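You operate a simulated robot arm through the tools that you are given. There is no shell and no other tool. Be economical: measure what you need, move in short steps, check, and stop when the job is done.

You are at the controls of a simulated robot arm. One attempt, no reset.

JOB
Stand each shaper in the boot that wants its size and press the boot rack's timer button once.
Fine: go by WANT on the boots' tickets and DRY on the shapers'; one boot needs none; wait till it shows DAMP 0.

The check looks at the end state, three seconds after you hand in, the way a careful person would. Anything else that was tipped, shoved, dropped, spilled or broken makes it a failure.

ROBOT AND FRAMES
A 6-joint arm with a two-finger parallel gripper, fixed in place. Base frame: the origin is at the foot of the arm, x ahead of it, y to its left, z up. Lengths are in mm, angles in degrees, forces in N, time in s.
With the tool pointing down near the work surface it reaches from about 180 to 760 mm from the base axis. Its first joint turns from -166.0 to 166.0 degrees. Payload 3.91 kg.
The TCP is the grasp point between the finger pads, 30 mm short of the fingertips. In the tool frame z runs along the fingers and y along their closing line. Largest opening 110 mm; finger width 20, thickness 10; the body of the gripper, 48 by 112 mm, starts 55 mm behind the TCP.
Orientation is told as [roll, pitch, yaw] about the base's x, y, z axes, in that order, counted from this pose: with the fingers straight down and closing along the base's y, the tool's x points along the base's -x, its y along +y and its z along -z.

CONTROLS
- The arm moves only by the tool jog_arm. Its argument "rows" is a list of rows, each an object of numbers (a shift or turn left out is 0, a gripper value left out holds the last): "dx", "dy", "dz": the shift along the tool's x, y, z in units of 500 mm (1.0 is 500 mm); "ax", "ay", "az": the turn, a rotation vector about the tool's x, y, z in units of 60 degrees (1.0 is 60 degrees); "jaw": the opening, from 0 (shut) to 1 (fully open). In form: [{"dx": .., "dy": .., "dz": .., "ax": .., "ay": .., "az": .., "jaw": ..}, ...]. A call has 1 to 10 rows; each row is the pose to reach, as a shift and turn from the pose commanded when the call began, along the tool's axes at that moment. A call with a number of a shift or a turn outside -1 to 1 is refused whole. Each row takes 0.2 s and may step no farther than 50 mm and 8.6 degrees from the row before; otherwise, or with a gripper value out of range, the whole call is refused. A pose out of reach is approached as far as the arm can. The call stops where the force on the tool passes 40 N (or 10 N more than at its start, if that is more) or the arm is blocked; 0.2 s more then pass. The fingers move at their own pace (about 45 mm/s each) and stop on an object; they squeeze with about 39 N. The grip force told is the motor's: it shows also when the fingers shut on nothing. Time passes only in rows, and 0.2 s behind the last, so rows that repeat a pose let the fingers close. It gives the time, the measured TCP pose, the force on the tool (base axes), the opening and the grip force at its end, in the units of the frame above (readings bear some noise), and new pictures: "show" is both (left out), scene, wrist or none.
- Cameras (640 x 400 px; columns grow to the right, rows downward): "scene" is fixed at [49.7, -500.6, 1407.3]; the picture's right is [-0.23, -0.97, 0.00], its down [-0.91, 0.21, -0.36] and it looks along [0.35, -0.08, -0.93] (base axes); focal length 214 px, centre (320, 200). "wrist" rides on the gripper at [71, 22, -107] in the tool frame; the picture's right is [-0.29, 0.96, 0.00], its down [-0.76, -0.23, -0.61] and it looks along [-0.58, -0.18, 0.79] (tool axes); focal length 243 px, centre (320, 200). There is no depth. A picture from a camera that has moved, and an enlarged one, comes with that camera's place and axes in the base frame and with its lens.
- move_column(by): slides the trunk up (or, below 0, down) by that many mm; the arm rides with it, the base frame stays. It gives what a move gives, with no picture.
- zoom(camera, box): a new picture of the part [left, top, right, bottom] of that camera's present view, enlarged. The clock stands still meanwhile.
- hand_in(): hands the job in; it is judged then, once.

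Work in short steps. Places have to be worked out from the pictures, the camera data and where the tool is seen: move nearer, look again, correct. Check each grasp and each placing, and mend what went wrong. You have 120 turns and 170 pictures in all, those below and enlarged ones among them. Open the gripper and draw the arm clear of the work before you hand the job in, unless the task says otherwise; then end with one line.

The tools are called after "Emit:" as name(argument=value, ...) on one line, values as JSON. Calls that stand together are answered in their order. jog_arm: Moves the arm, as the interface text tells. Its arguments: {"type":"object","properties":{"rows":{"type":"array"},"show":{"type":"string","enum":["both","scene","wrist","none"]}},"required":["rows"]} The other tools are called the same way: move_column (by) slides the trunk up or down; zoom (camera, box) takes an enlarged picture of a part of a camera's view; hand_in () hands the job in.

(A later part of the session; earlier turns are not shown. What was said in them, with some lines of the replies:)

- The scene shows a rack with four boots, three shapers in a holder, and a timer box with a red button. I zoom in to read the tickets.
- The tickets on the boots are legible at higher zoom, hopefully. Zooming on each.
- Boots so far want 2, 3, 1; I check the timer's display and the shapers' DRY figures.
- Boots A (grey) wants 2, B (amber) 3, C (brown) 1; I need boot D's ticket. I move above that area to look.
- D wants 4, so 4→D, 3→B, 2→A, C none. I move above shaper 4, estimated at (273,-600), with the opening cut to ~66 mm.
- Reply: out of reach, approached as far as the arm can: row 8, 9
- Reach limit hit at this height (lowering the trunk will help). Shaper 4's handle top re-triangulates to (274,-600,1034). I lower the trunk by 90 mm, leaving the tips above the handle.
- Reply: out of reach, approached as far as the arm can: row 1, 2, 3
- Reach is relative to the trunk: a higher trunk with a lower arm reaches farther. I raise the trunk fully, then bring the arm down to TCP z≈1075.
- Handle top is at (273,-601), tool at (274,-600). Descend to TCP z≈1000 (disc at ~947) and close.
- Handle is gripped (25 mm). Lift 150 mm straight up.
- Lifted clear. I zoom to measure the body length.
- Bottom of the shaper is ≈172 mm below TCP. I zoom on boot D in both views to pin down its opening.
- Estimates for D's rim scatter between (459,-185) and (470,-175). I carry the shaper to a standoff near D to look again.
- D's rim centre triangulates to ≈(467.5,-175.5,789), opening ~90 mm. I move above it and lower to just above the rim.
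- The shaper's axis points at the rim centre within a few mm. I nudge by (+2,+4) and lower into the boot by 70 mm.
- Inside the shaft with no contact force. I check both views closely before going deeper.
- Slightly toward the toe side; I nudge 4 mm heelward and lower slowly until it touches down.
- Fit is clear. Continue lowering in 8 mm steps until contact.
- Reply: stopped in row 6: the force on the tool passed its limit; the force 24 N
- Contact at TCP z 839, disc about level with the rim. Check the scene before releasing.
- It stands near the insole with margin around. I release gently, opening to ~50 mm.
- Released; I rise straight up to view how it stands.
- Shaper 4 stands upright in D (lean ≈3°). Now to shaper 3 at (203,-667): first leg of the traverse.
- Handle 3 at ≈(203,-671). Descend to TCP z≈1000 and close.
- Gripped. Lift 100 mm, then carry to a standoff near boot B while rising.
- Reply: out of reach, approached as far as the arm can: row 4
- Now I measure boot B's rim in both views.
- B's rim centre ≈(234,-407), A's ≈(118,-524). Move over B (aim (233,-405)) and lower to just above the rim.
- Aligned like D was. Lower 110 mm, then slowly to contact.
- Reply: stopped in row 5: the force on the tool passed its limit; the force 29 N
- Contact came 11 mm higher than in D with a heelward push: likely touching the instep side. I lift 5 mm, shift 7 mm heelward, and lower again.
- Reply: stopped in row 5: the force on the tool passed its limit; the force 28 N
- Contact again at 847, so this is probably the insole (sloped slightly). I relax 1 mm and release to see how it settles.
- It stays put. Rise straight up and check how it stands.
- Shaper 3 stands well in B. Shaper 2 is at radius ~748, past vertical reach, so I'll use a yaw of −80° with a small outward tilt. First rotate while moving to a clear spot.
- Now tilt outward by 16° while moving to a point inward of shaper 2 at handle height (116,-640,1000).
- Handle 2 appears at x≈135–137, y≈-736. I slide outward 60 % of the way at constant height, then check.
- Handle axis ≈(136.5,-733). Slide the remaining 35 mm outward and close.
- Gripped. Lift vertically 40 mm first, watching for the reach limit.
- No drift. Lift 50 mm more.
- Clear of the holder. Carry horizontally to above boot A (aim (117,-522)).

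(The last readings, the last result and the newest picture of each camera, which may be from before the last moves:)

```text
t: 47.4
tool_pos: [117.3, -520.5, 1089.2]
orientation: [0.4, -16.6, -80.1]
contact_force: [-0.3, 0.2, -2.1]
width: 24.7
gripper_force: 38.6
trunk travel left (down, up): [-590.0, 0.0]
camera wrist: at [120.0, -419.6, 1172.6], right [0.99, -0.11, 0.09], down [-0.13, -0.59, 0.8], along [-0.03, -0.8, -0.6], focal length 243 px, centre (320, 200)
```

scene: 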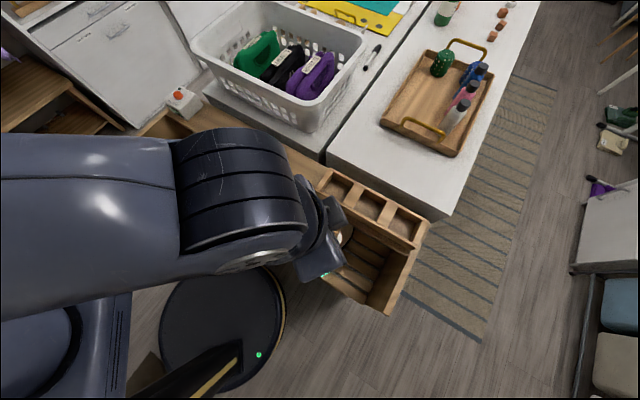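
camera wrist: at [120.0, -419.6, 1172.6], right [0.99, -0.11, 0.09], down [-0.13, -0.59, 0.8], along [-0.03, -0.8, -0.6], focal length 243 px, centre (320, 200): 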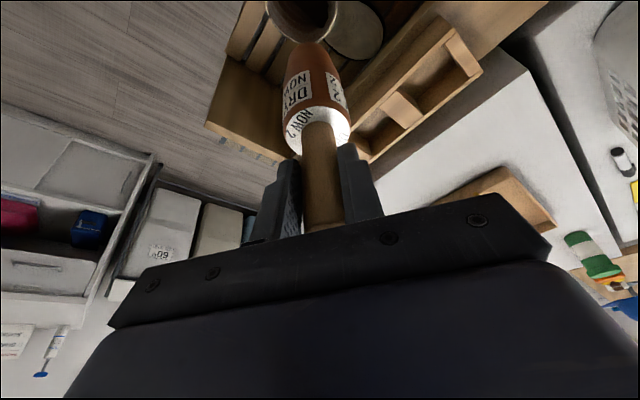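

On target. Lower 95 mm to just above the rim and check.

Emit:
jog_arm(rows=[{"dx": 0.018, "dz": 0.061}, {"dx": 0.036, "dz": 0.122}, {"dx": 0.0543, "dz": 0.182}, {"dx": 0.0543, "dz": 0.182}])

Emit:
zoom(camera="wrist", box=[250, 0, 390, 160])

Emit:
zoom(camera="scene", box=[270, 190, 366, 290])

```text
t: 48.4
tool_pos: [115.8, -521.6, 994.3]
orientation: [0.5, -16.6, -80.2]
contact_force: [0.5, 0.9, -1.1]
width: 24.6
gripper_force: 39.1
trunk travel left (down, up): [-590.0, 0.0]
camera wrist: at [119.1, -420.4, 1078.8], right [0.99, -0.11, 0.09], down [-0.14, -0.59, 0.8], along [-0.03, -0.8, -0.6], focal length 243 px, centre (320, 200)
```

scene: 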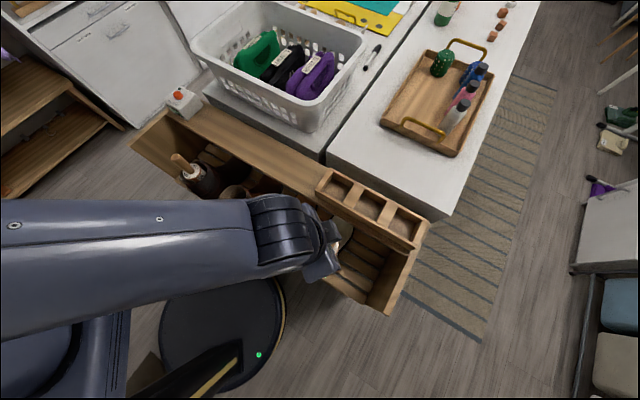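
wrist: 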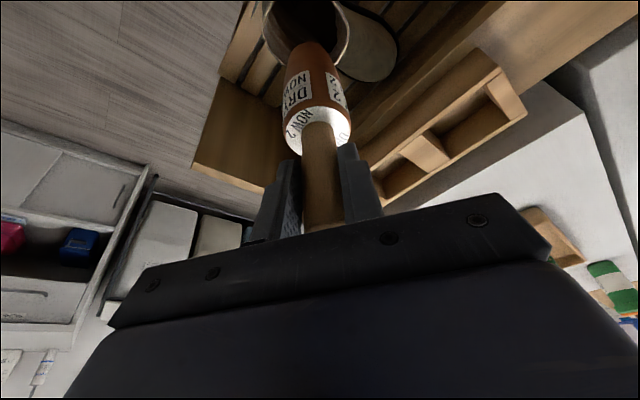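

```text
2.50 times, centred on (320, 80) of wrist
camera zoom: at [119.1, -420.4, 1078.8], right [0.99, -0.11, 0.09], down [-0.14, -0.59, 0.8], along [-0.03, -0.8, -0.6], focal length 606 px, centre (320, 500)
```

zoom: 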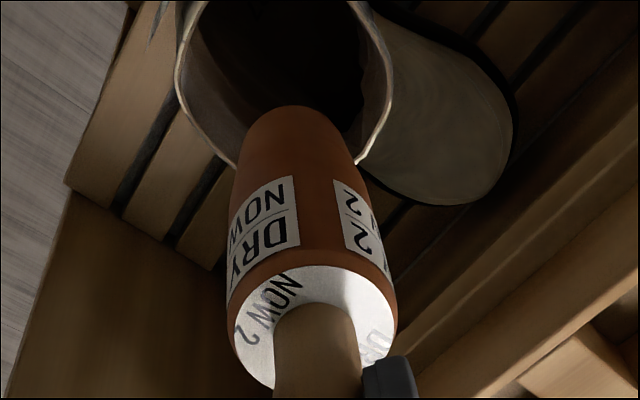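

```text
4.00 times, centred on (318, 240) of scene
camera zoom: at [49.7, -500.6, 1407.3], right [-0.23, -0.97, 0.0], down [-0.91, 0.21, -0.36], along [0.35, -0.08, -0.93], focal length 858 px, centre (328, 40)
```

zoom: 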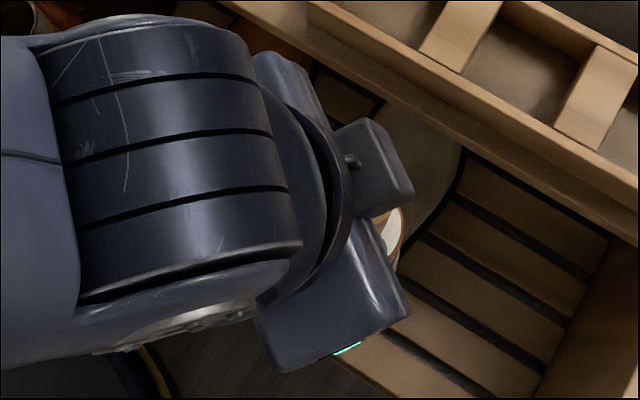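

The shaper's bottom looks ~5 mm too far in +x relative to the rim. I shift −x 4 mm and lower 70 mm.

Emit:
jog_arm(rows=[{"dx": 0.001, "dy": -0.008}, {"dx": 0.012, "dy": -0.008, "dz": 0.038}, {"dx": 0.023, "dy": -0.008, "dz": 0.076}, {"dx": 0.034, "dy": -0.008, "dz": 0.11}, {"dx": 0.041, "dy": -0.008, "dz": 0.134}, {"dx": 0.041, "dy": -0.008, "dz": 0.134}])

Emit:
zoom(camera="wrist", box=[250, 0, 390, 160])

```text
t: 49.8
tool_pos: [111.2, -520.7, 925.0]
orientation: [0.4, -16.5, -80.2]
contact_force: [0.8, 1.2, -1.9]
width: 24.7
gripper_force: 39.0
trunk travel left (down, up): [-590.0, 0.0]
camera wrist: at [114.8, -420.2, 1009.6], right [0.99, -0.11, 0.09], down [-0.14, -0.59, 0.8], along [-0.03, -0.8, -0.6], focal length 243 px, centre (320, 200)
```

scene: 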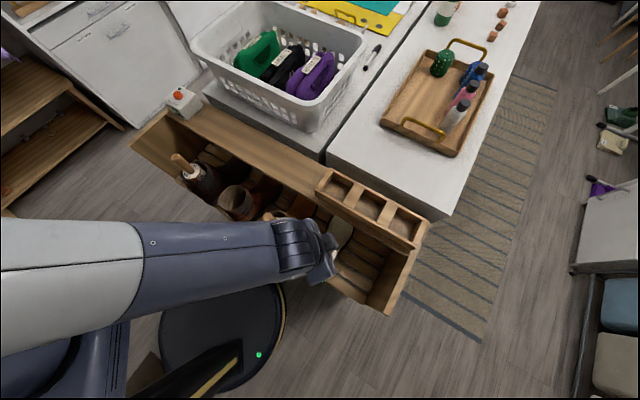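
wrist: 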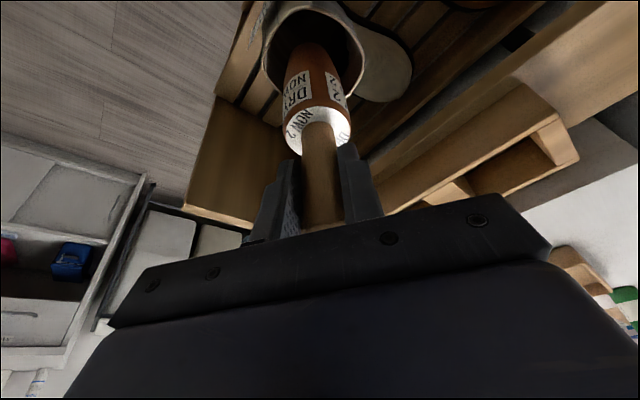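

```text
2.50 times, centred on (320, 80) of wrist
camera zoom: at [114.8, -420.2, 1009.6], right [0.99, -0.11, 0.09], down [-0.14, -0.59, 0.8], along [-0.03, -0.8, -0.6], focal length 606 px, centre (320, 500)
```

zoom: 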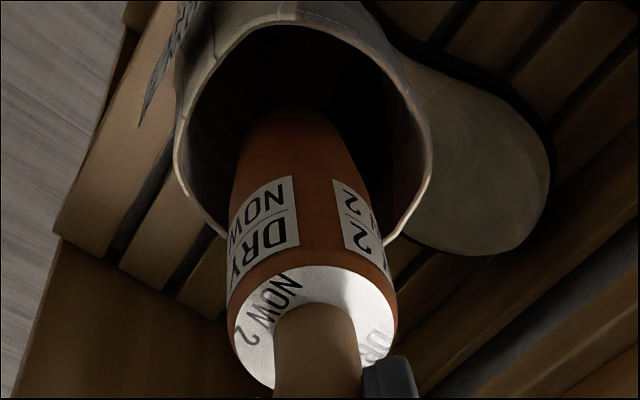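

Well centred in the opening. Nudge +2 mm in y and continue down to contact.

Emit:
jog_arm(rows=[{"dx": 0.01, "dz": 0.019}, {"dx": 0.016, "dz": 0.038}, {"dx": 0.022, "dz": 0.058}, {"dx": 0.0275, "dz": 0.077}, {"dx": 0.033, "dz": 0.096}, {"dx": 0.037, "dz": 0.109}, {"dx": 0.041, "dz": 0.123}])

Emit:
zoom(camera="wrist", box=[250, 0, 390, 160])

```text
t: 51.4
tool_pos: [114.6, -519.4, 861.4]
orientation: [0.4, -16.5, -80.1]
contact_force: [-0.4, -0.7, -1.9]
width: 24.8
gripper_force: 39.2
trunk travel left (down, up): [-590.0, 0.0]
camera wrist: at [117.4, -418.0, 944.6], right [0.99, -0.11, 0.09], down [-0.14, -0.59, 0.8], along [-0.03, -0.8, -0.6], focal length 243 px, centre (320, 200)
```

scene: 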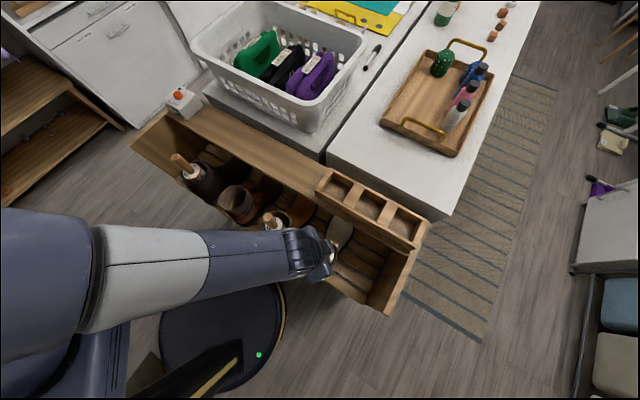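
wrist: 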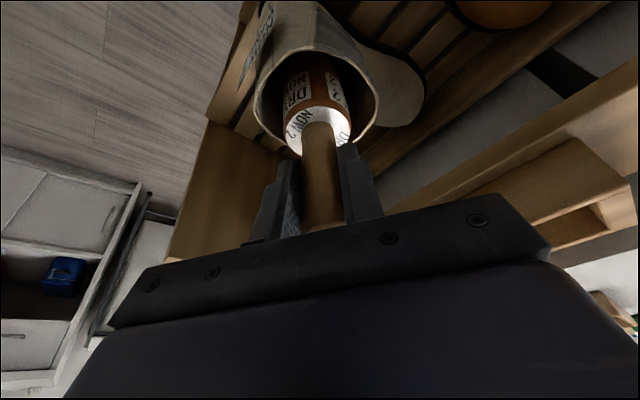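

```text
2.50 times, centred on (320, 80) of wrist
camera zoom: at [117.4, -418.0, 944.6], right [0.99, -0.11, 0.09], down [-0.14, -0.59, 0.8], along [-0.03, -0.8, -0.6], focal length 606 px, centre (320, 500)
```

zoom: 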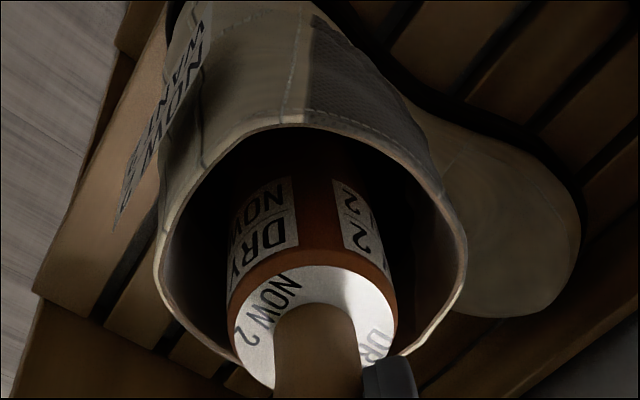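

Still clear and centred. Lower further in 6 mm steps until contact.

Emit:
jog_arm(rows=[{"dx": 0.0034, "dz": 0.0115}, {"dx": 0.0069, "dz": 0.023}, {"dx": 0.0103, "dz": 0.0345}, {"dx": 0.0137, "dz": 0.046}, {"dx": 0.017, "dz": 0.0575}, {"dx": 0.0206, "dz": 0.069}])

Emit:
zoom(camera="wrist", box=[250, 0, 390, 160])

Emit:
zoom(camera="scene", box=[250, 190, 346, 290])

```text
t: 52.2
tool_pos: [113.4, -522.2, 850.4]
orientation: [0.4, -17.5, -80.1]
contact_force: [0.2, 9.4, 24.0]
width: 24.5
gripper_force: 39.7
trunk travel left (down, up): [-590.0, 0.0]
stopped in row 4: the force on the tool passed its limit (the readings are from after the stop); the commanded pose is now the measured one
camera wrist: at [116.9, -420.1, 931.7], right [0.99, -0.11, 0.09], down [-0.14, -0.58, 0.81], along [-0.03, -0.81, -0.58], focal length 243 px, centre (320, 200)
```

scene: 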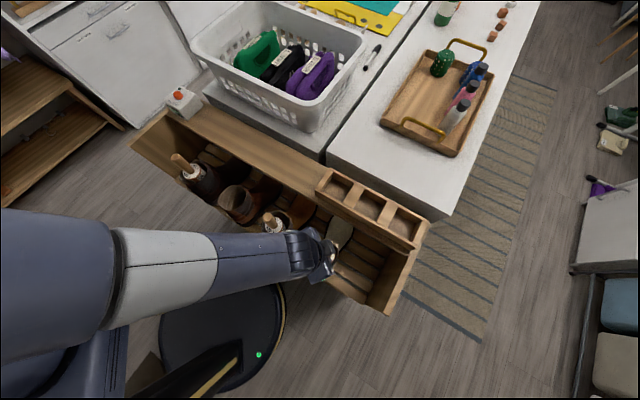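
wrist: 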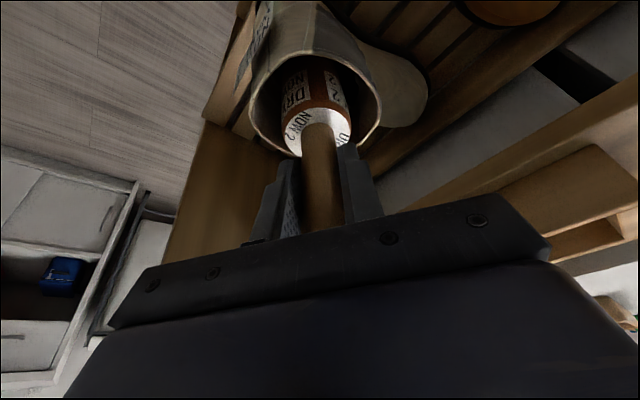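

```text
2.50 times, centred on (320, 80) of wrist
camera zoom: at [116.9, -420.1, 931.7], right [0.99, -0.11, 0.09], down [-0.14, -0.58, 0.81], along [-0.03, -0.81, -0.58], focal length 606 px, centre (320, 500)
```

zoom: 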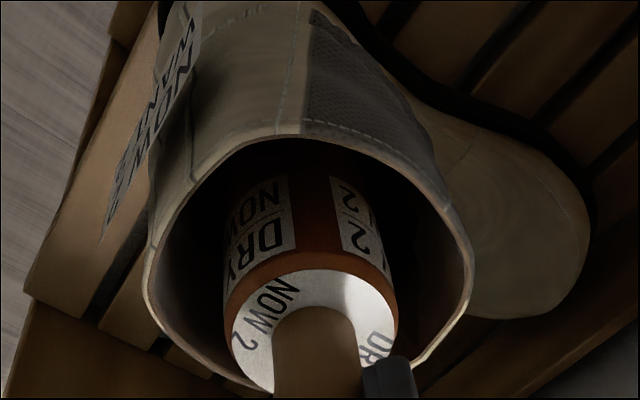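

```text
4.00 times, centred on (298, 240) of scene
camera zoom: at [49.7, -500.6, 1407.3], right [-0.23, -0.97, 0.0], down [-0.91, 0.21, -0.36], along [0.35, -0.08, -0.93], focal length 858 px, centre (408, 40)
```

zoom: 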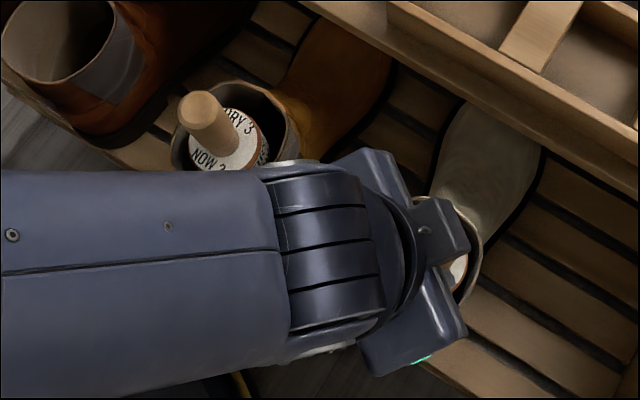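

Similar contact height to B, with a heelward push. As before, I lift 5 mm, shift ~6 mm heelward, and lower again.

Emit:
jog_arm(rows=[{"dx": -0.003, "dz": -0.0096, "ay": 0.015}, {"dx": 0.0075, "dy": -0.004, "dz": -0.0128, "ay": 0.015}, {"dx": 0.01, "dy": -0.004, "dz": -0.005, "ay": 0.015}, {"dx": 0.0125, "dy": -0.004, "dz": 0.0026, "ay": 0.015}, {"dx": 0.015, "dy": -0.004, "dz": 0.01, "ay": 0.015}, {"dx": 0.0173, "dy": -0.004, "dz": 0.018, "ay": 0.015}, {"dx": 0.0197, "dy": -0.004, "dz": 0.0255, "ay": 0.015}], show="wrist")

Emit:
zoom(camera="wrist", box=[250, 0, 390, 160])

```text
t: 53.8
tool_pos: [110.4, -517.5, 832.7]
orientation: [0.4, -16.5, -80.1]
contact_force: [-0.2, 4.6, 39.0]
width: 24.9
gripper_force: 38.9
trunk travel left (down, up): [-590.0, 0.0]
camera wrist: at [114.0, -416.6, 918.0], right [0.99, -0.11, 0.09], down [-0.13, -0.59, 0.8], along [-0.04, -0.8, -0.6], focal length 243 px, centre (320, 200)
```

wrist: 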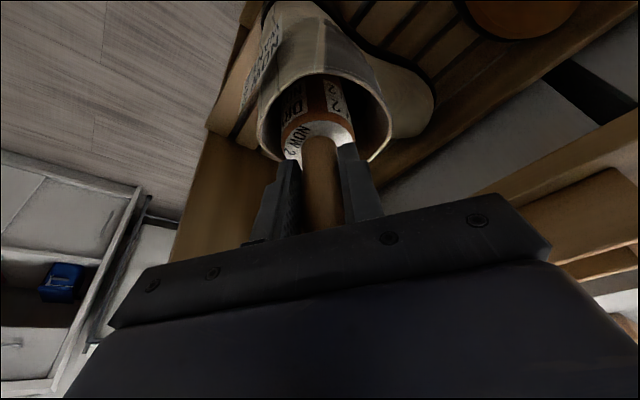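

```text
2.50 times, centred on (320, 80) of wrist
camera zoom: at [114.0, -416.6, 918.0], right [0.99, -0.11, 0.09], down [-0.13, -0.59, 0.8], along [-0.04, -0.8, -0.6], focal length 606 px, centre (320, 500)
```

zoom: 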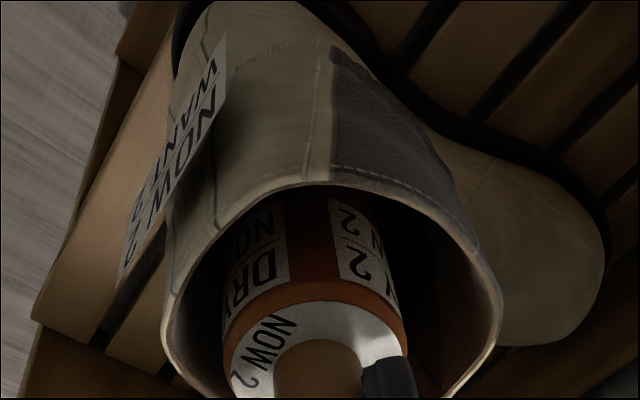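

The shaper is on the insole (it slipped slightly in the grip under 39 N). Relieve 3 mm and release.

Emit:
jog_arm(rows=[{"dx": -0.0017, "dz": -0.0057}, {"dx": -0.0017, "dz": -0.0057, "jaw": 0.4}, {"dx": -0.0017, "dz": -0.0057}, {"dx": -0.0017, "dz": -0.0057}, {"dx": -0.0017, "dz": -0.0057}], show="wrist")

Emit:
zoom(camera="wrist", box=[240, 20, 400, 220])

```text
t: 55.0
tool_pos: [110.8, -518.0, 834.5]
orientation: [0.2, -16.4, -80.1]
contact_force: [0.5, 0.7, 0.1]
width: 44.0
gripper_force: 0.0
trunk travel left (down, up): [-590.0, 0.0]
camera wrist: at [114.1, -417.2, 919.1], right [0.99, -0.11, 0.09], down [-0.13, -0.59, 0.8], along [-0.04, -0.8, -0.6], focal length 243 px, centre (320, 200)
```

wrist: 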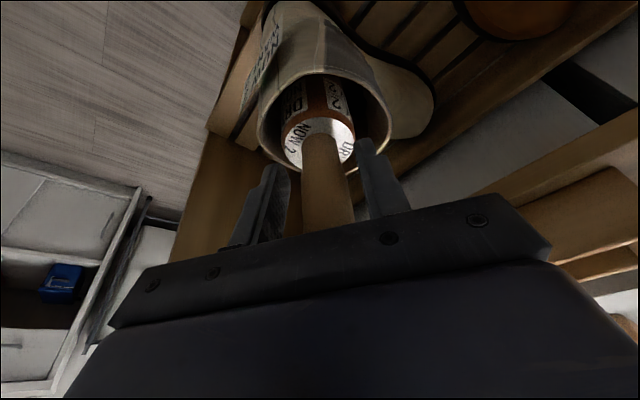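

```text
2.00 times, centred on (320, 120) of wrist
camera zoom: at [114.1, -417.2, 919.1], right [0.99, -0.11, 0.09], down [-0.13, -0.59, 0.8], along [-0.04, -0.8, -0.6], focal length 485 px, centre (320, 360)
```

zoom: 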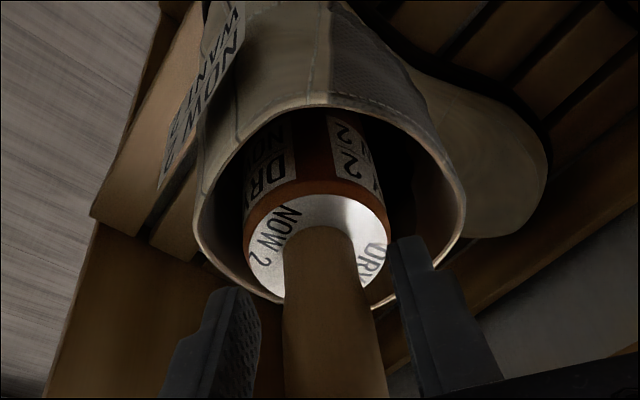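

Released. Withdraw vertically 200 mm and inspect.

Emit:
jog_arm(rows=[{"dx": -0.012, "dz": -0.04}, {"dx": -0.034, "dz": -0.115}, {"dx": -0.058, "dz": -0.192}, {"dx": -0.082, "dz": -0.275}, {"dx": -0.1, "dz": -0.335}, {"dx": -0.114, "dz": -0.383}, {"dx": -0.114, "dz": -0.383}])

Emit:
zoom(camera="wrist", box=[220, 0, 400, 160])

```text
t: 56.6
tool_pos: [110.7, -518.5, 1035.4]
orientation: [0.3, -16.2, -80.2]
contact_force: [-0.6, 0.3, 0.3]
width: 44.0
gripper_force: 0.0
trunk travel left (down, up): [-590.0, 0.0]
camera wrist: at [114.2, -418.8, 1119.2], right [0.99, -0.11, 0.09], down [-0.13, -0.59, 0.79], along [-0.04, -0.8, -0.6], focal length 243 px, centre (320, 200)
```

scene: 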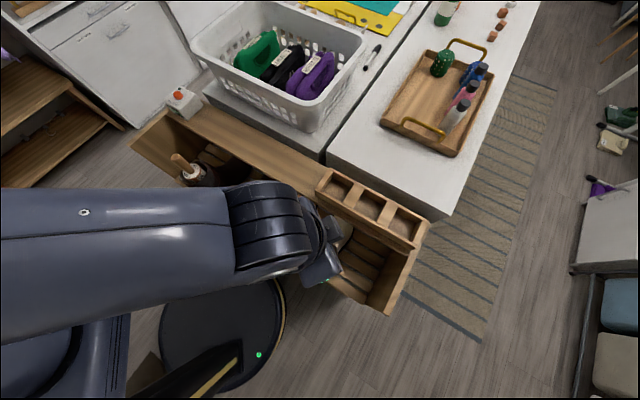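
wrist: 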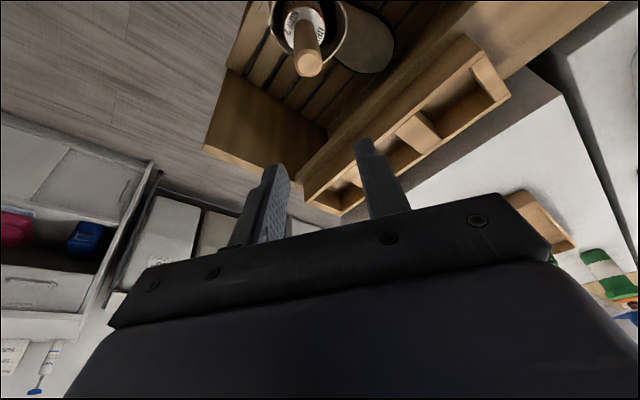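

```text
2.50 times, centred on (310, 80) of wrist
camera zoom: at [114.2, -418.8, 1119.2], right [0.99, -0.11, 0.09], down [-0.13, -0.59, 0.79], along [-0.04, -0.8, -0.6], focal length 606 px, centre (345, 500)
```

zoom: 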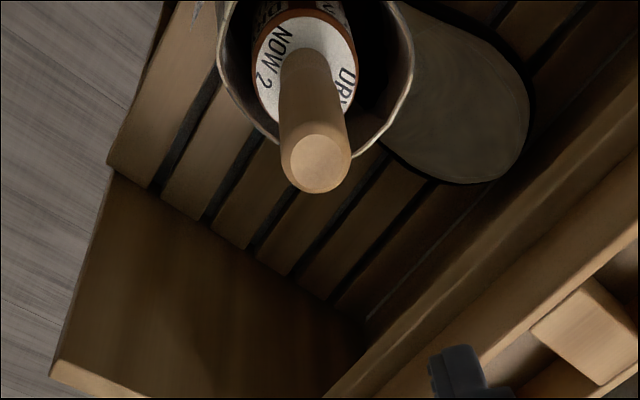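

All three shapers stand correctly. Now the button, estimated at (697,-188,888): first untilt, rise, and close the gripper.

Emit:
jog_arm(rows=[{"ay": 0.135, "dx": -0.023, "dz": -0.077, "jaw": 0}, {"ay": 0.27, "dx": -0.046, "dz": -0.153}, {"ay": 0.27, "dx": -0.046, "dz": -0.153}], show="none")

Emit:
jog_arm(rows=[{"az": -0.14, "dy": 0.08, "dx": 0.02}, {"az": -0.28, "dy": 0.16, "dx": 0.06}, {"az": -0.42, "dy": 0.24, "dx": 0.1}, {"az": -0.56, "dy": 0.32, "dx": 0.14}, {"az": -0.7, "dy": 0.4, "dx": 0.18}, {"az": -0.84, "dy": 0.48, "dx": 0.22}, {"az": -0.98, "dy": 0.56, "dx": 0.26}, {"az": -0.98, "dy": 0.64, "dx": 0.3}, {"az": -0.98, "dy": 0.7, "dx": 0.34}], show="none")

```text
t: 57.4
tool_pos: [109.3, -520.6, 1115.7]
orientation: [0.3, 0.0, -80.0]
contact_force: [0.0, -0.8, -0.5]
width: 0.0
gripper_force: 25.7
trunk travel left (down, up): [-590.0, 0.0]
```

```text
t: 59.4
tool_pos: [425.0, -291.1, 1117.7]
orientation: [0.1, -0.3, -21.2]
contact_force: [-0.7, -0.6, 0.6]
width: 0.0
gripper_force: 37.5
trunk travel left (down, up): [-590.0, 0.0]
```

Emit:
jog_arm(rows=[{"az": -0.118, "dx": -0.056, "dy": 0.061}, {"az": -0.236, "dx": -0.112, "dy": 0.122}, {"az": -0.353, "dx": -0.167, "dy": 0.182}, {"az": -0.353, "dx": -0.223, "dy": 0.243}, {"az": -0.353, "dx": -0.279, "dy": 0.304}, {"az": -0.353, "dx": -0.279, "dy": 0.304}])

Emit:
zoom(camera="scene", box=[140, 60, 380, 280])

```text
t: 60.8
tool_pos: [610.5, -202.0, 1118.2]
orientation: [0.0, -0.2, -0.1]
contact_force: [-0.1, 1.2, -0.2]
width: 0.0
gripper_force: 37.9
trunk travel left (down, up): [-590.0, 0.0]
camera wrist: at [538.3, -179.2, 1225.8], right [0.29, 0.96, 0.0], down [0.76, -0.23, 0.61], along [0.59, -0.18, -0.79], focal length 243 px, centre (320, 200)
```

scene: 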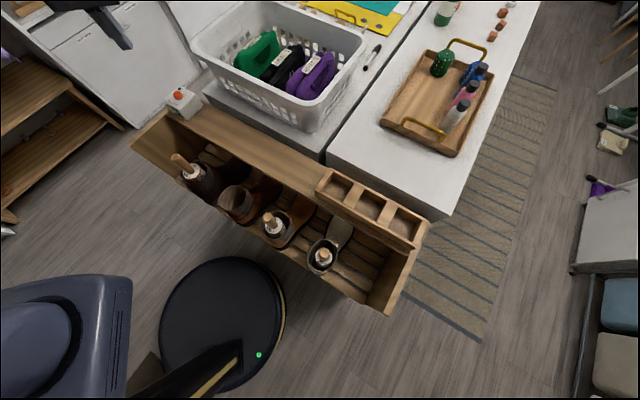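
wrist: 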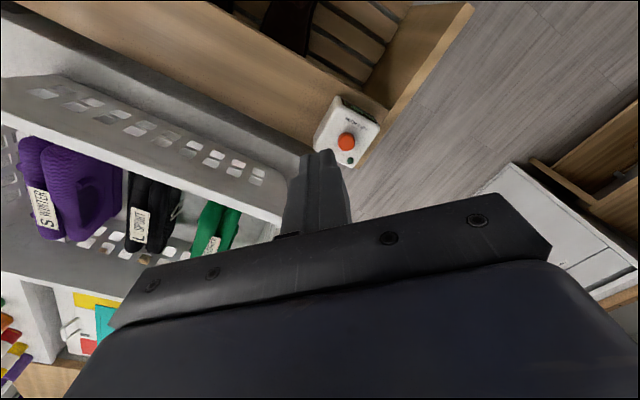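

```text
1.82 times, centred on (260, 170) of scene
camera zoom: at [49.7, -500.6, 1407.3], right [-0.23, -0.97, 0.0], down [-0.91, 0.21, -0.36], along [0.35, -0.08, -0.93], focal length 390 px, centre (429, 254)
```

zoom: 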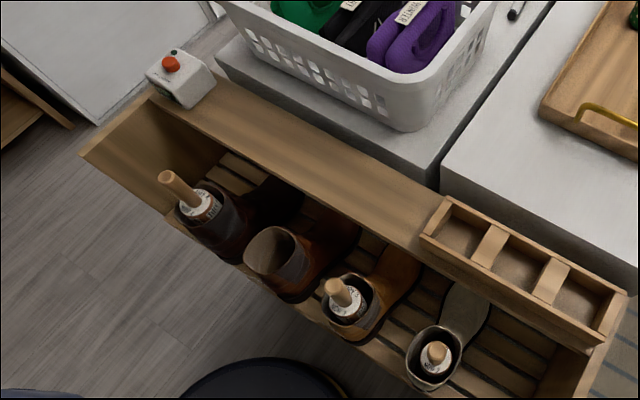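

Button fixes at ≈(698.5,-187, ~882). Descend with closed fingers to 40 mm or so above it.

Emit:
jog_arm(rows=[{"dz": 0.08, "dx": -0.03}, {"dz": 0.16, "dx": -0.06, "dy": 0.01}, {"dz": 0.23, "dx": -0.1, "dy": 0.02}, {"dz": 0.28, "dx": -0.14, "dy": 0.03}, {"dz": 0.32, "dx": -0.177, "dy": 0.03}, {"dz": 0.32, "dx": -0.177, "dy": 0.03}])

Emit:
zoom(camera="wrist", box=[240, 60, 420, 220])

Emit:
zoom(camera="scene", box=[110, 40, 238, 140])

```text
t: 62.2
tool_pos: [698.7, -185.3, 956.1]
orientation: [0.0, -0.3, -0.1]
contact_force: [-0.1, -1.0, 0.1]
width: 0.0
gripper_force: 37.7
trunk travel left (down, up): [-590.0, 0.0]
camera wrist: at [627.1, -164.7, 1064.4], right [0.29, 0.96, 0.0], down [0.76, -0.23, 0.61], along [0.59, -0.18, -0.79], focal length 243 px, centre (320, 200)
```

scene: 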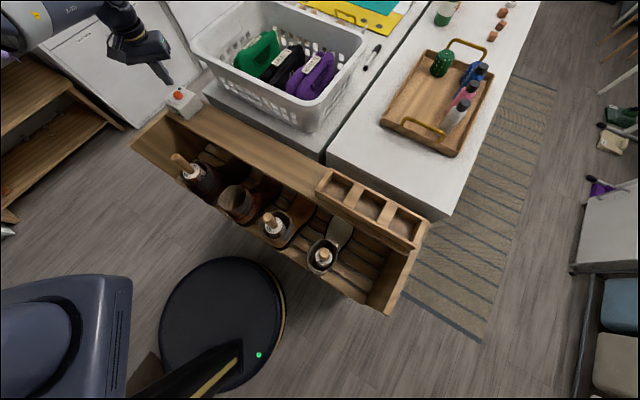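
wrist: 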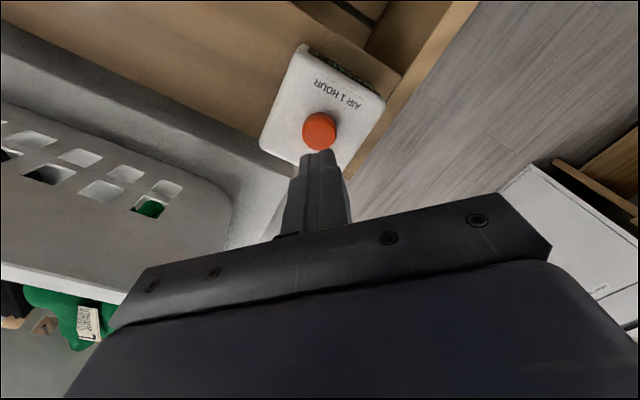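

```text
2.50 times, centred on (330, 140) of wrist
camera zoom: at [627.1, -164.7, 1064.4], right [0.29, 0.96, 0.0], down [0.76, -0.23, 0.61], along [0.59, -0.18, -0.79], focal length 606 px, centre (295, 350)
```

zoom: 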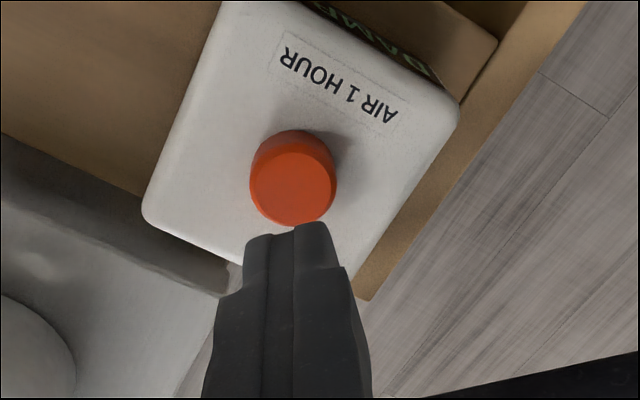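

```text
4.00 times, centred on (174, 90) of scene
camera zoom: at [49.7, -500.6, 1407.3], right [-0.23, -0.97, 0.0], down [-0.91, 0.21, -0.36], along [0.35, -0.08, -0.93], focal length 858 px, centre (904, 640)
```

zoom: 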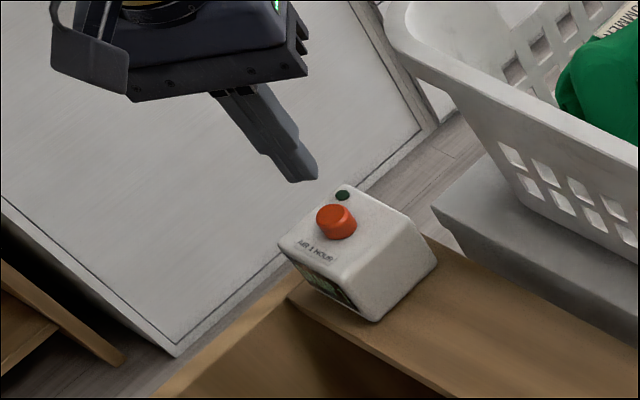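

Fingers are right above the button. Press straight down in small steps; the force limit will stop it.

Emit:
jog_arm(rows=[{"dz": 0.03, "dx": 0.002, "dy": -0.002}, {"dz": 0.055, "dx": 0.002, "dy": -0.002}, {"dz": 0.063, "dx": 0.002, "dy": -0.002}, {"dz": 0.071, "dx": 0.002, "dy": -0.002}, {"dz": 0.079, "dx": 0.002, "dy": -0.002}])

Emit:
zoom(camera="wrist", box=[240, 60, 420, 220])

Emit:
zoom(camera="scene", box=[140, 60, 220, 130])

```text
t: 63.4
tool_pos: [699.1, -186.8, 919.0]
orientation: [-0.1, -0.4, -0.1]
contact_force: [2.4, -1.1, 5.4]
width: 0.1
gripper_force: 37.7
trunk travel left (down, up): [-590.0, 0.0]
camera wrist: at [626.2, -164.4, 1027.2], right [0.29, 0.96, 0.0], down [0.76, -0.23, 0.61], along [0.59, -0.18, -0.79], focal length 243 px, centre (320, 200)
```

scene: 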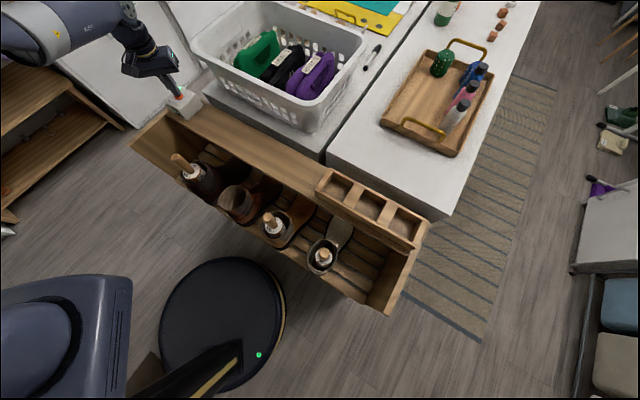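
wrist: 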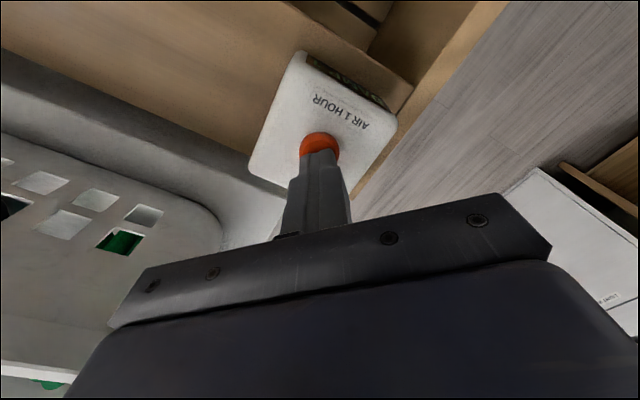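

```text
2.50 times, centred on (330, 140) of wrist
camera zoom: at [626.2, -164.4, 1027.2], right [0.29, 0.96, 0.0], down [0.76, -0.23, 0.61], along [0.59, -0.18, -0.79], focal length 606 px, centre (295, 350)
```

zoom: 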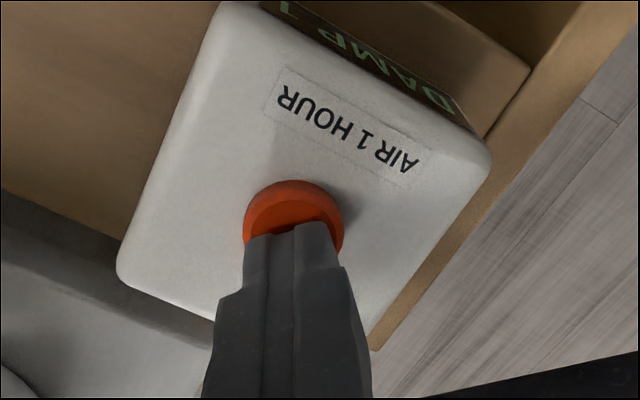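

```text
5.71 times, centred on (180, 95) of scene
camera zoom: at [49.7, -500.6, 1407.3], right [-0.23, -0.97, 0.0], down [-0.91, 0.21, -0.36], along [0.35, -0.08, -0.93], focal length 1226 px, centre (1120, 800)
```

zoom: 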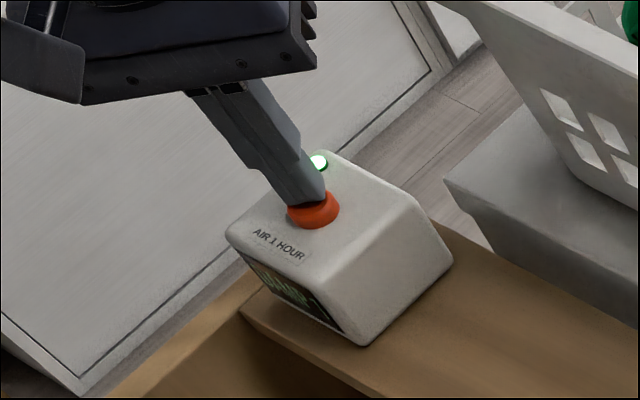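

The green lamp is lit, so the press registered. Raise the arm well clear and read the display.

Emit:
jog_arm(rows=[{"dz": -0.06}, {"dz": -0.12}, {"dz": -0.2, "dx": 0.03}, {"dz": -0.28, "dx": 0.08}, {"dz": -0.36, "dx": 0.14}, {"dz": -0.42, "dx": 0.2}, {"dz": -0.42, "dx": 0.28}, {"dz": -0.42, "dx": 0.36}])

Emit:
zoom(camera="scene", box=[160, 80, 208, 120])

```text
t: 65.2
tool_pos: [516.1, -185.6, 1126.4]
orientation: [0.0, -0.6, 0.0]
contact_force: [0.9, -0.8, -0.3]
width: 0.3
gripper_force: 38.3
trunk travel left (down, up): [-590.0, 0.0]
camera wrist: at [443.9, -165.2, 1234.3], right [0.29, 0.96, 0.0], down [0.76, -0.23, 0.61], along [0.59, -0.18, -0.79], focal length 243 px, centre (320, 200)
```

scene: 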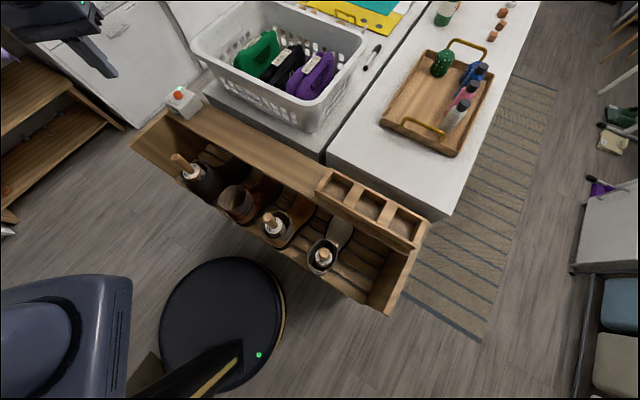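
wrist: 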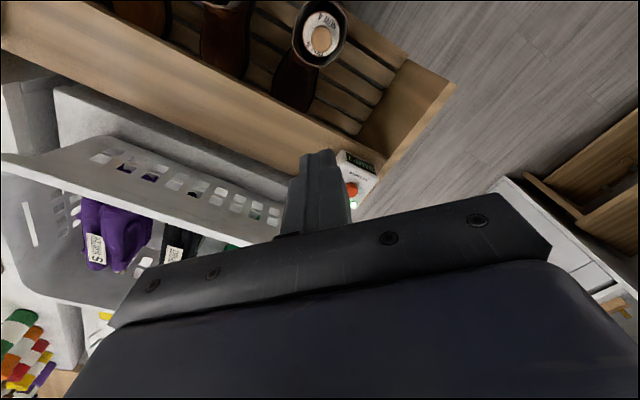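

```text
10.00 times, centred on (184, 100) of scene
camera zoom: at [49.7, -500.6, 1407.3], right [-0.23, -0.97, 0.0], down [-0.91, 0.21, -0.36], along [0.35, -0.08, -0.93], focal length 2145 px, centre (1680, 1200)
```

zoom: 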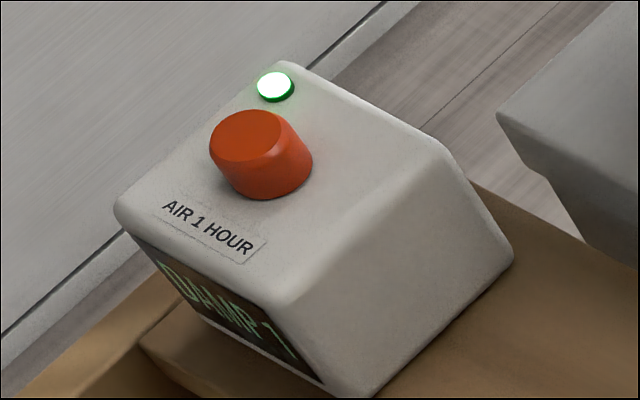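

The lamp is on and the display still reads DAMP 1. I open the gripper and wait in place.

Emit:
jog_arm(rows=[{"jaw": 0.5}, {}, {}, {}, {}, {}, {}, {}, {}, {}], show="none")

Emit:
jog_arm(rows=[{}, {}, {}, {}, {}, {}, {}, {}, {}, {}], show="none")

Emit:
jog_arm(rows=[{}, {}, {}, {}, {}, {}, {}, {}, {}, {}], show="none")

Emit:
zoom(camera="scene", box=[160, 80, 208, 120])

```text
t: 67.4
tool_pos: [517.5, -187.6, 1125.6]
orientation: [0.1, -0.3, 0.1]
contact_force: [-0.7, -0.5, 0.2]
width: 55.1
gripper_force: 0.0
trunk travel left (down, up): [-590.0, 0.0]
```

```text
t: 69.6
tool_pos: [516.8, -187.1, 1125.0]
orientation: [0.0, -0.3, -0.1]
contact_force: [-0.7, -0.5, 0.3]
width: 55.1
gripper_force: 0.0
trunk travel left (down, up): [-590.0, 0.0]
```

```text
t: 71.8
tool_pos: [517.3, -187.1, 1126.4]
orientation: [0.0, -0.3, -0.1]
contact_force: [-0.8, 0.3, -0.7]
width: 55.1
gripper_force: 0.0
trunk travel left (down, up): [-590.0, 0.0]
```

```text
10.00 times, centred on (184, 100) of scene
camera zoom: at [49.7, -500.6, 1407.3], right [-0.23, -0.97, 0.0], down [-0.91, 0.21, -0.36], along [0.35, -0.08, -0.93], focal length 2145 px, centre (1680, 1200)
```

zoom: 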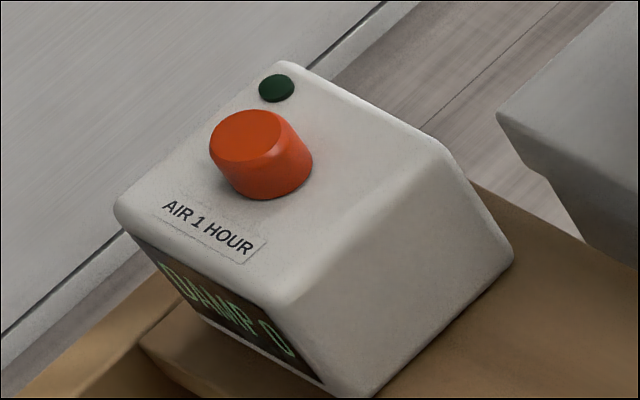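

DAMP 0 is shown. A last look at the boots and shapers before handing in.

Emit:
zoom(camera="scene", box=[164, 140, 356, 280])

Emit:
zoom(camera="scene", box=[296, 230, 344, 270])

```text
2.86 times, centred on (260, 210) of scene
camera zoom: at [49.7, -500.6, 1407.3], right [-0.23, -0.97, 0.0], down [-0.91, 0.21, -0.36], along [0.35, -0.08, -0.93], focal length 613 px, centre (491, 171)
```

zoom: 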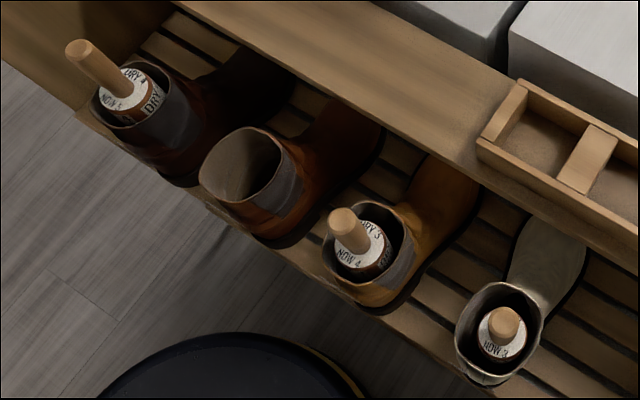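

```text
10.00 times, centred on (320, 250) of scene
camera zoom: at [49.7, -500.6, 1407.3], right [-0.23, -0.97, 0.0], down [-0.91, 0.21, -0.36], along [0.35, -0.08, -0.93], focal length 2145 px, centre (320, -300)
```

zoom: 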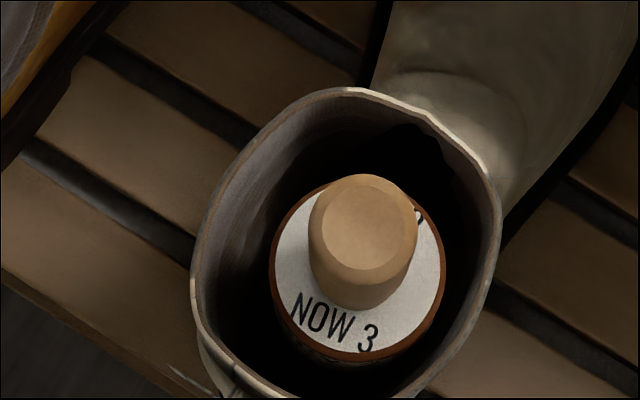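

Interesting: shaper tops' NOW figures have changed after drying. I read the DRY labels and boot tickets again.

Emit:
zoom(camera="scene", box=[255, 200, 303, 240])

Emit:
zoom(camera="scene", box=[165, 145, 221, 190])

Emit:
jog_arm(rows=[{"dx": 0.09, "dy": -0.03}, {"dx": 0.18, "dy": -0.06}, {"dx": 0.27, "dy": -0.09}, {"dx": 0.36, "dy": -0.12}, {"dx": 0.45, "dy": -0.15}, {"dx": 0.54, "dy": -0.18}, {"dx": 0.62, "dy": -0.22}, {"dx": 0.7, "dy": -0.27}, {"dx": 0.74, "dy": -0.29, "dz": -0.08}, {"dx": 0.74, "dy": -0.29, "dz": -0.12}])

```text
10.00 times, centred on (279, 220) of scene
camera zoom: at [49.7, -500.6, 1407.3], right [-0.23, -0.97, 0.0], down [-0.91, 0.21, -0.36], along [0.35, -0.08, -0.93], focal length 2145 px, centre (730, 0)
```

zoom: 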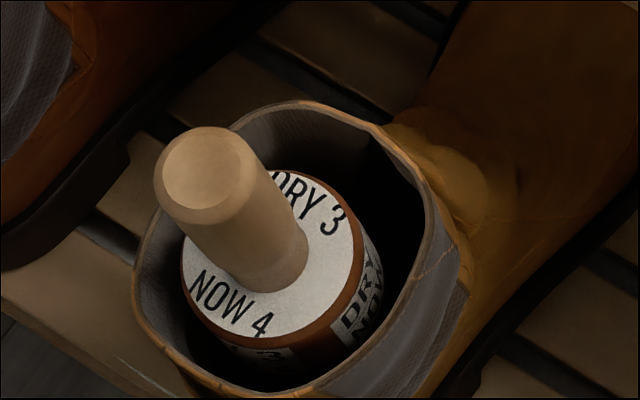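

```text
8.89 times, centred on (193, 168) of scene
camera zoom: at [49.7, -500.6, 1407.3], right [-0.23, -0.97, 0.0], down [-0.91, 0.21, -0.36], along [0.35, -0.08, -0.93], focal length 1906 px, centre (1449, 489)
```

zoom: 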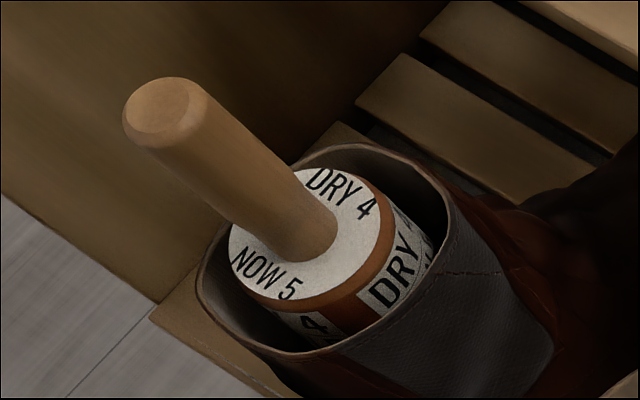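

```text
t: 74.0
tool_pos: [146.8, -330.4, 1184.9]
orientation: [0.0, -0.3, -0.1]
contact_force: [0.0, -0.1, 0.0]
width: 54.9
gripper_force: 0.0
trunk travel left (down, up): [-590.0, 0.0]
camera wrist: at [75.6, -308.6, 1292.9], right [0.29, 0.96, 0.0], down [0.76, -0.23, 0.61], along [0.59, -0.18, -0.79], focal length 243 px, centre (320, 200)
```

scene: 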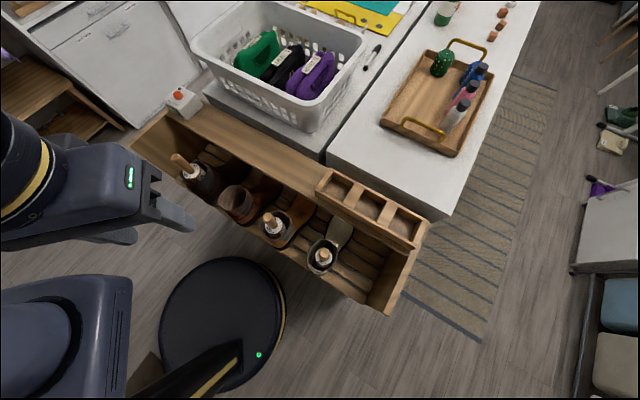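
wrist: 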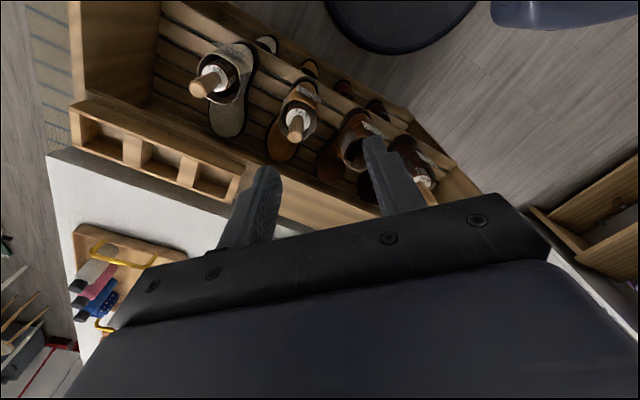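

Emit:
zoom(camera="wrist", box=[215, 30, 265, 61])

Emit:
zoom(camera="wrist", box=[285, 70, 335, 101])

Emit:
zoom(camera="wrist", box=[345, 103, 395, 134])

Emit:
zoom(camera="wrist", box=[395, 125, 455, 165])

```text
12.80 times, centred on (240, 46) of wrist
camera zoom: at [75.6, -308.6, 1292.9], right [0.29, 0.96, 0.0], down [0.76, -0.23, 0.61], along [0.59, -0.18, -0.79], focal length 3106 px, centre (1344, 2178)
```

zoom: 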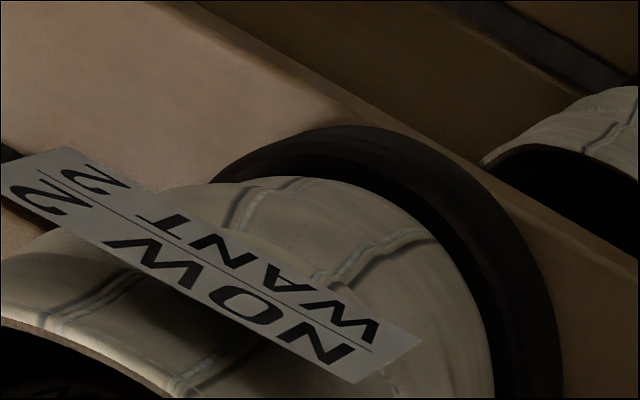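

```text
12.80 times, centred on (310, 86) of wrist
camera zoom: at [75.6, -308.6, 1292.9], right [0.29, 0.96, 0.0], down [0.76, -0.23, 0.61], along [0.59, -0.18, -0.79], focal length 3106 px, centre (448, 1666)
```

zoom: 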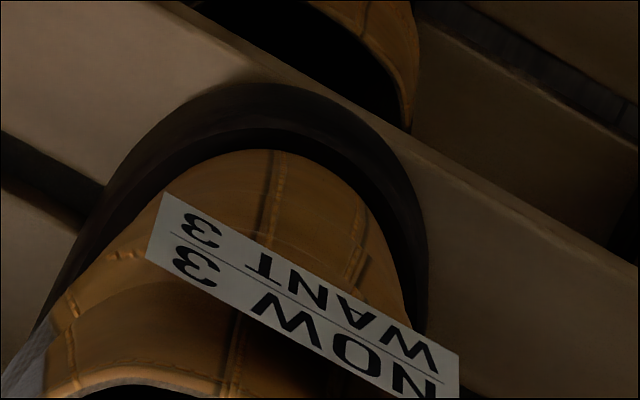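

```text
12.80 times, centred on (370, 118) of wrist
camera zoom: at [75.6, -308.6, 1292.9], right [0.29, 0.96, 0.0], down [0.76, -0.23, 0.61], along [0.59, -0.18, -0.79], focal length 3106 px, centre (-320, 1243)
```

zoom: 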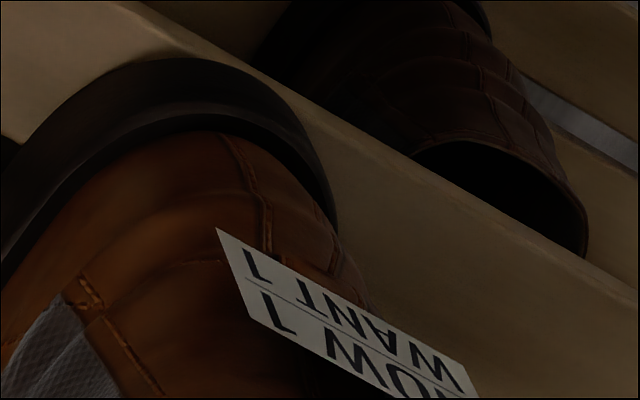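

```text
10.00 times, centred on (425, 145) of wrist
camera zoom: at [75.6, -308.6, 1292.9], right [0.29, 0.96, 0.0], down [0.76, -0.23, 0.61], along [0.59, -0.18, -0.79], focal length 2426 px, centre (-730, 750)
```

zoom: 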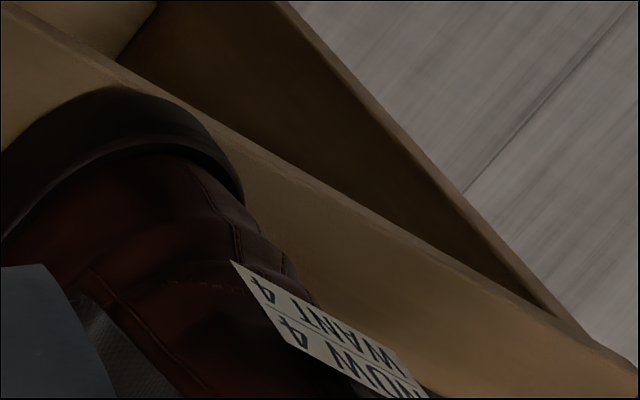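

Boots' WANT (2, 3, 1, 4) and shapers' DRY (2, 3, 4) are unchanged and match. Only the shapers' NOW moved, as they took up the damp. The timer shows DAMP 0, the arm is clear and the gripper is open, so I hand in.

Emit:
hand_in()

```text
The job is handed in.
```

Job handed in: the DRY 4, 3 and 2 shapers stand in the boots that want 4, 3 and 2, the WANT 1 boot is left empty, and one press of the timer brought it to DAMP 0.
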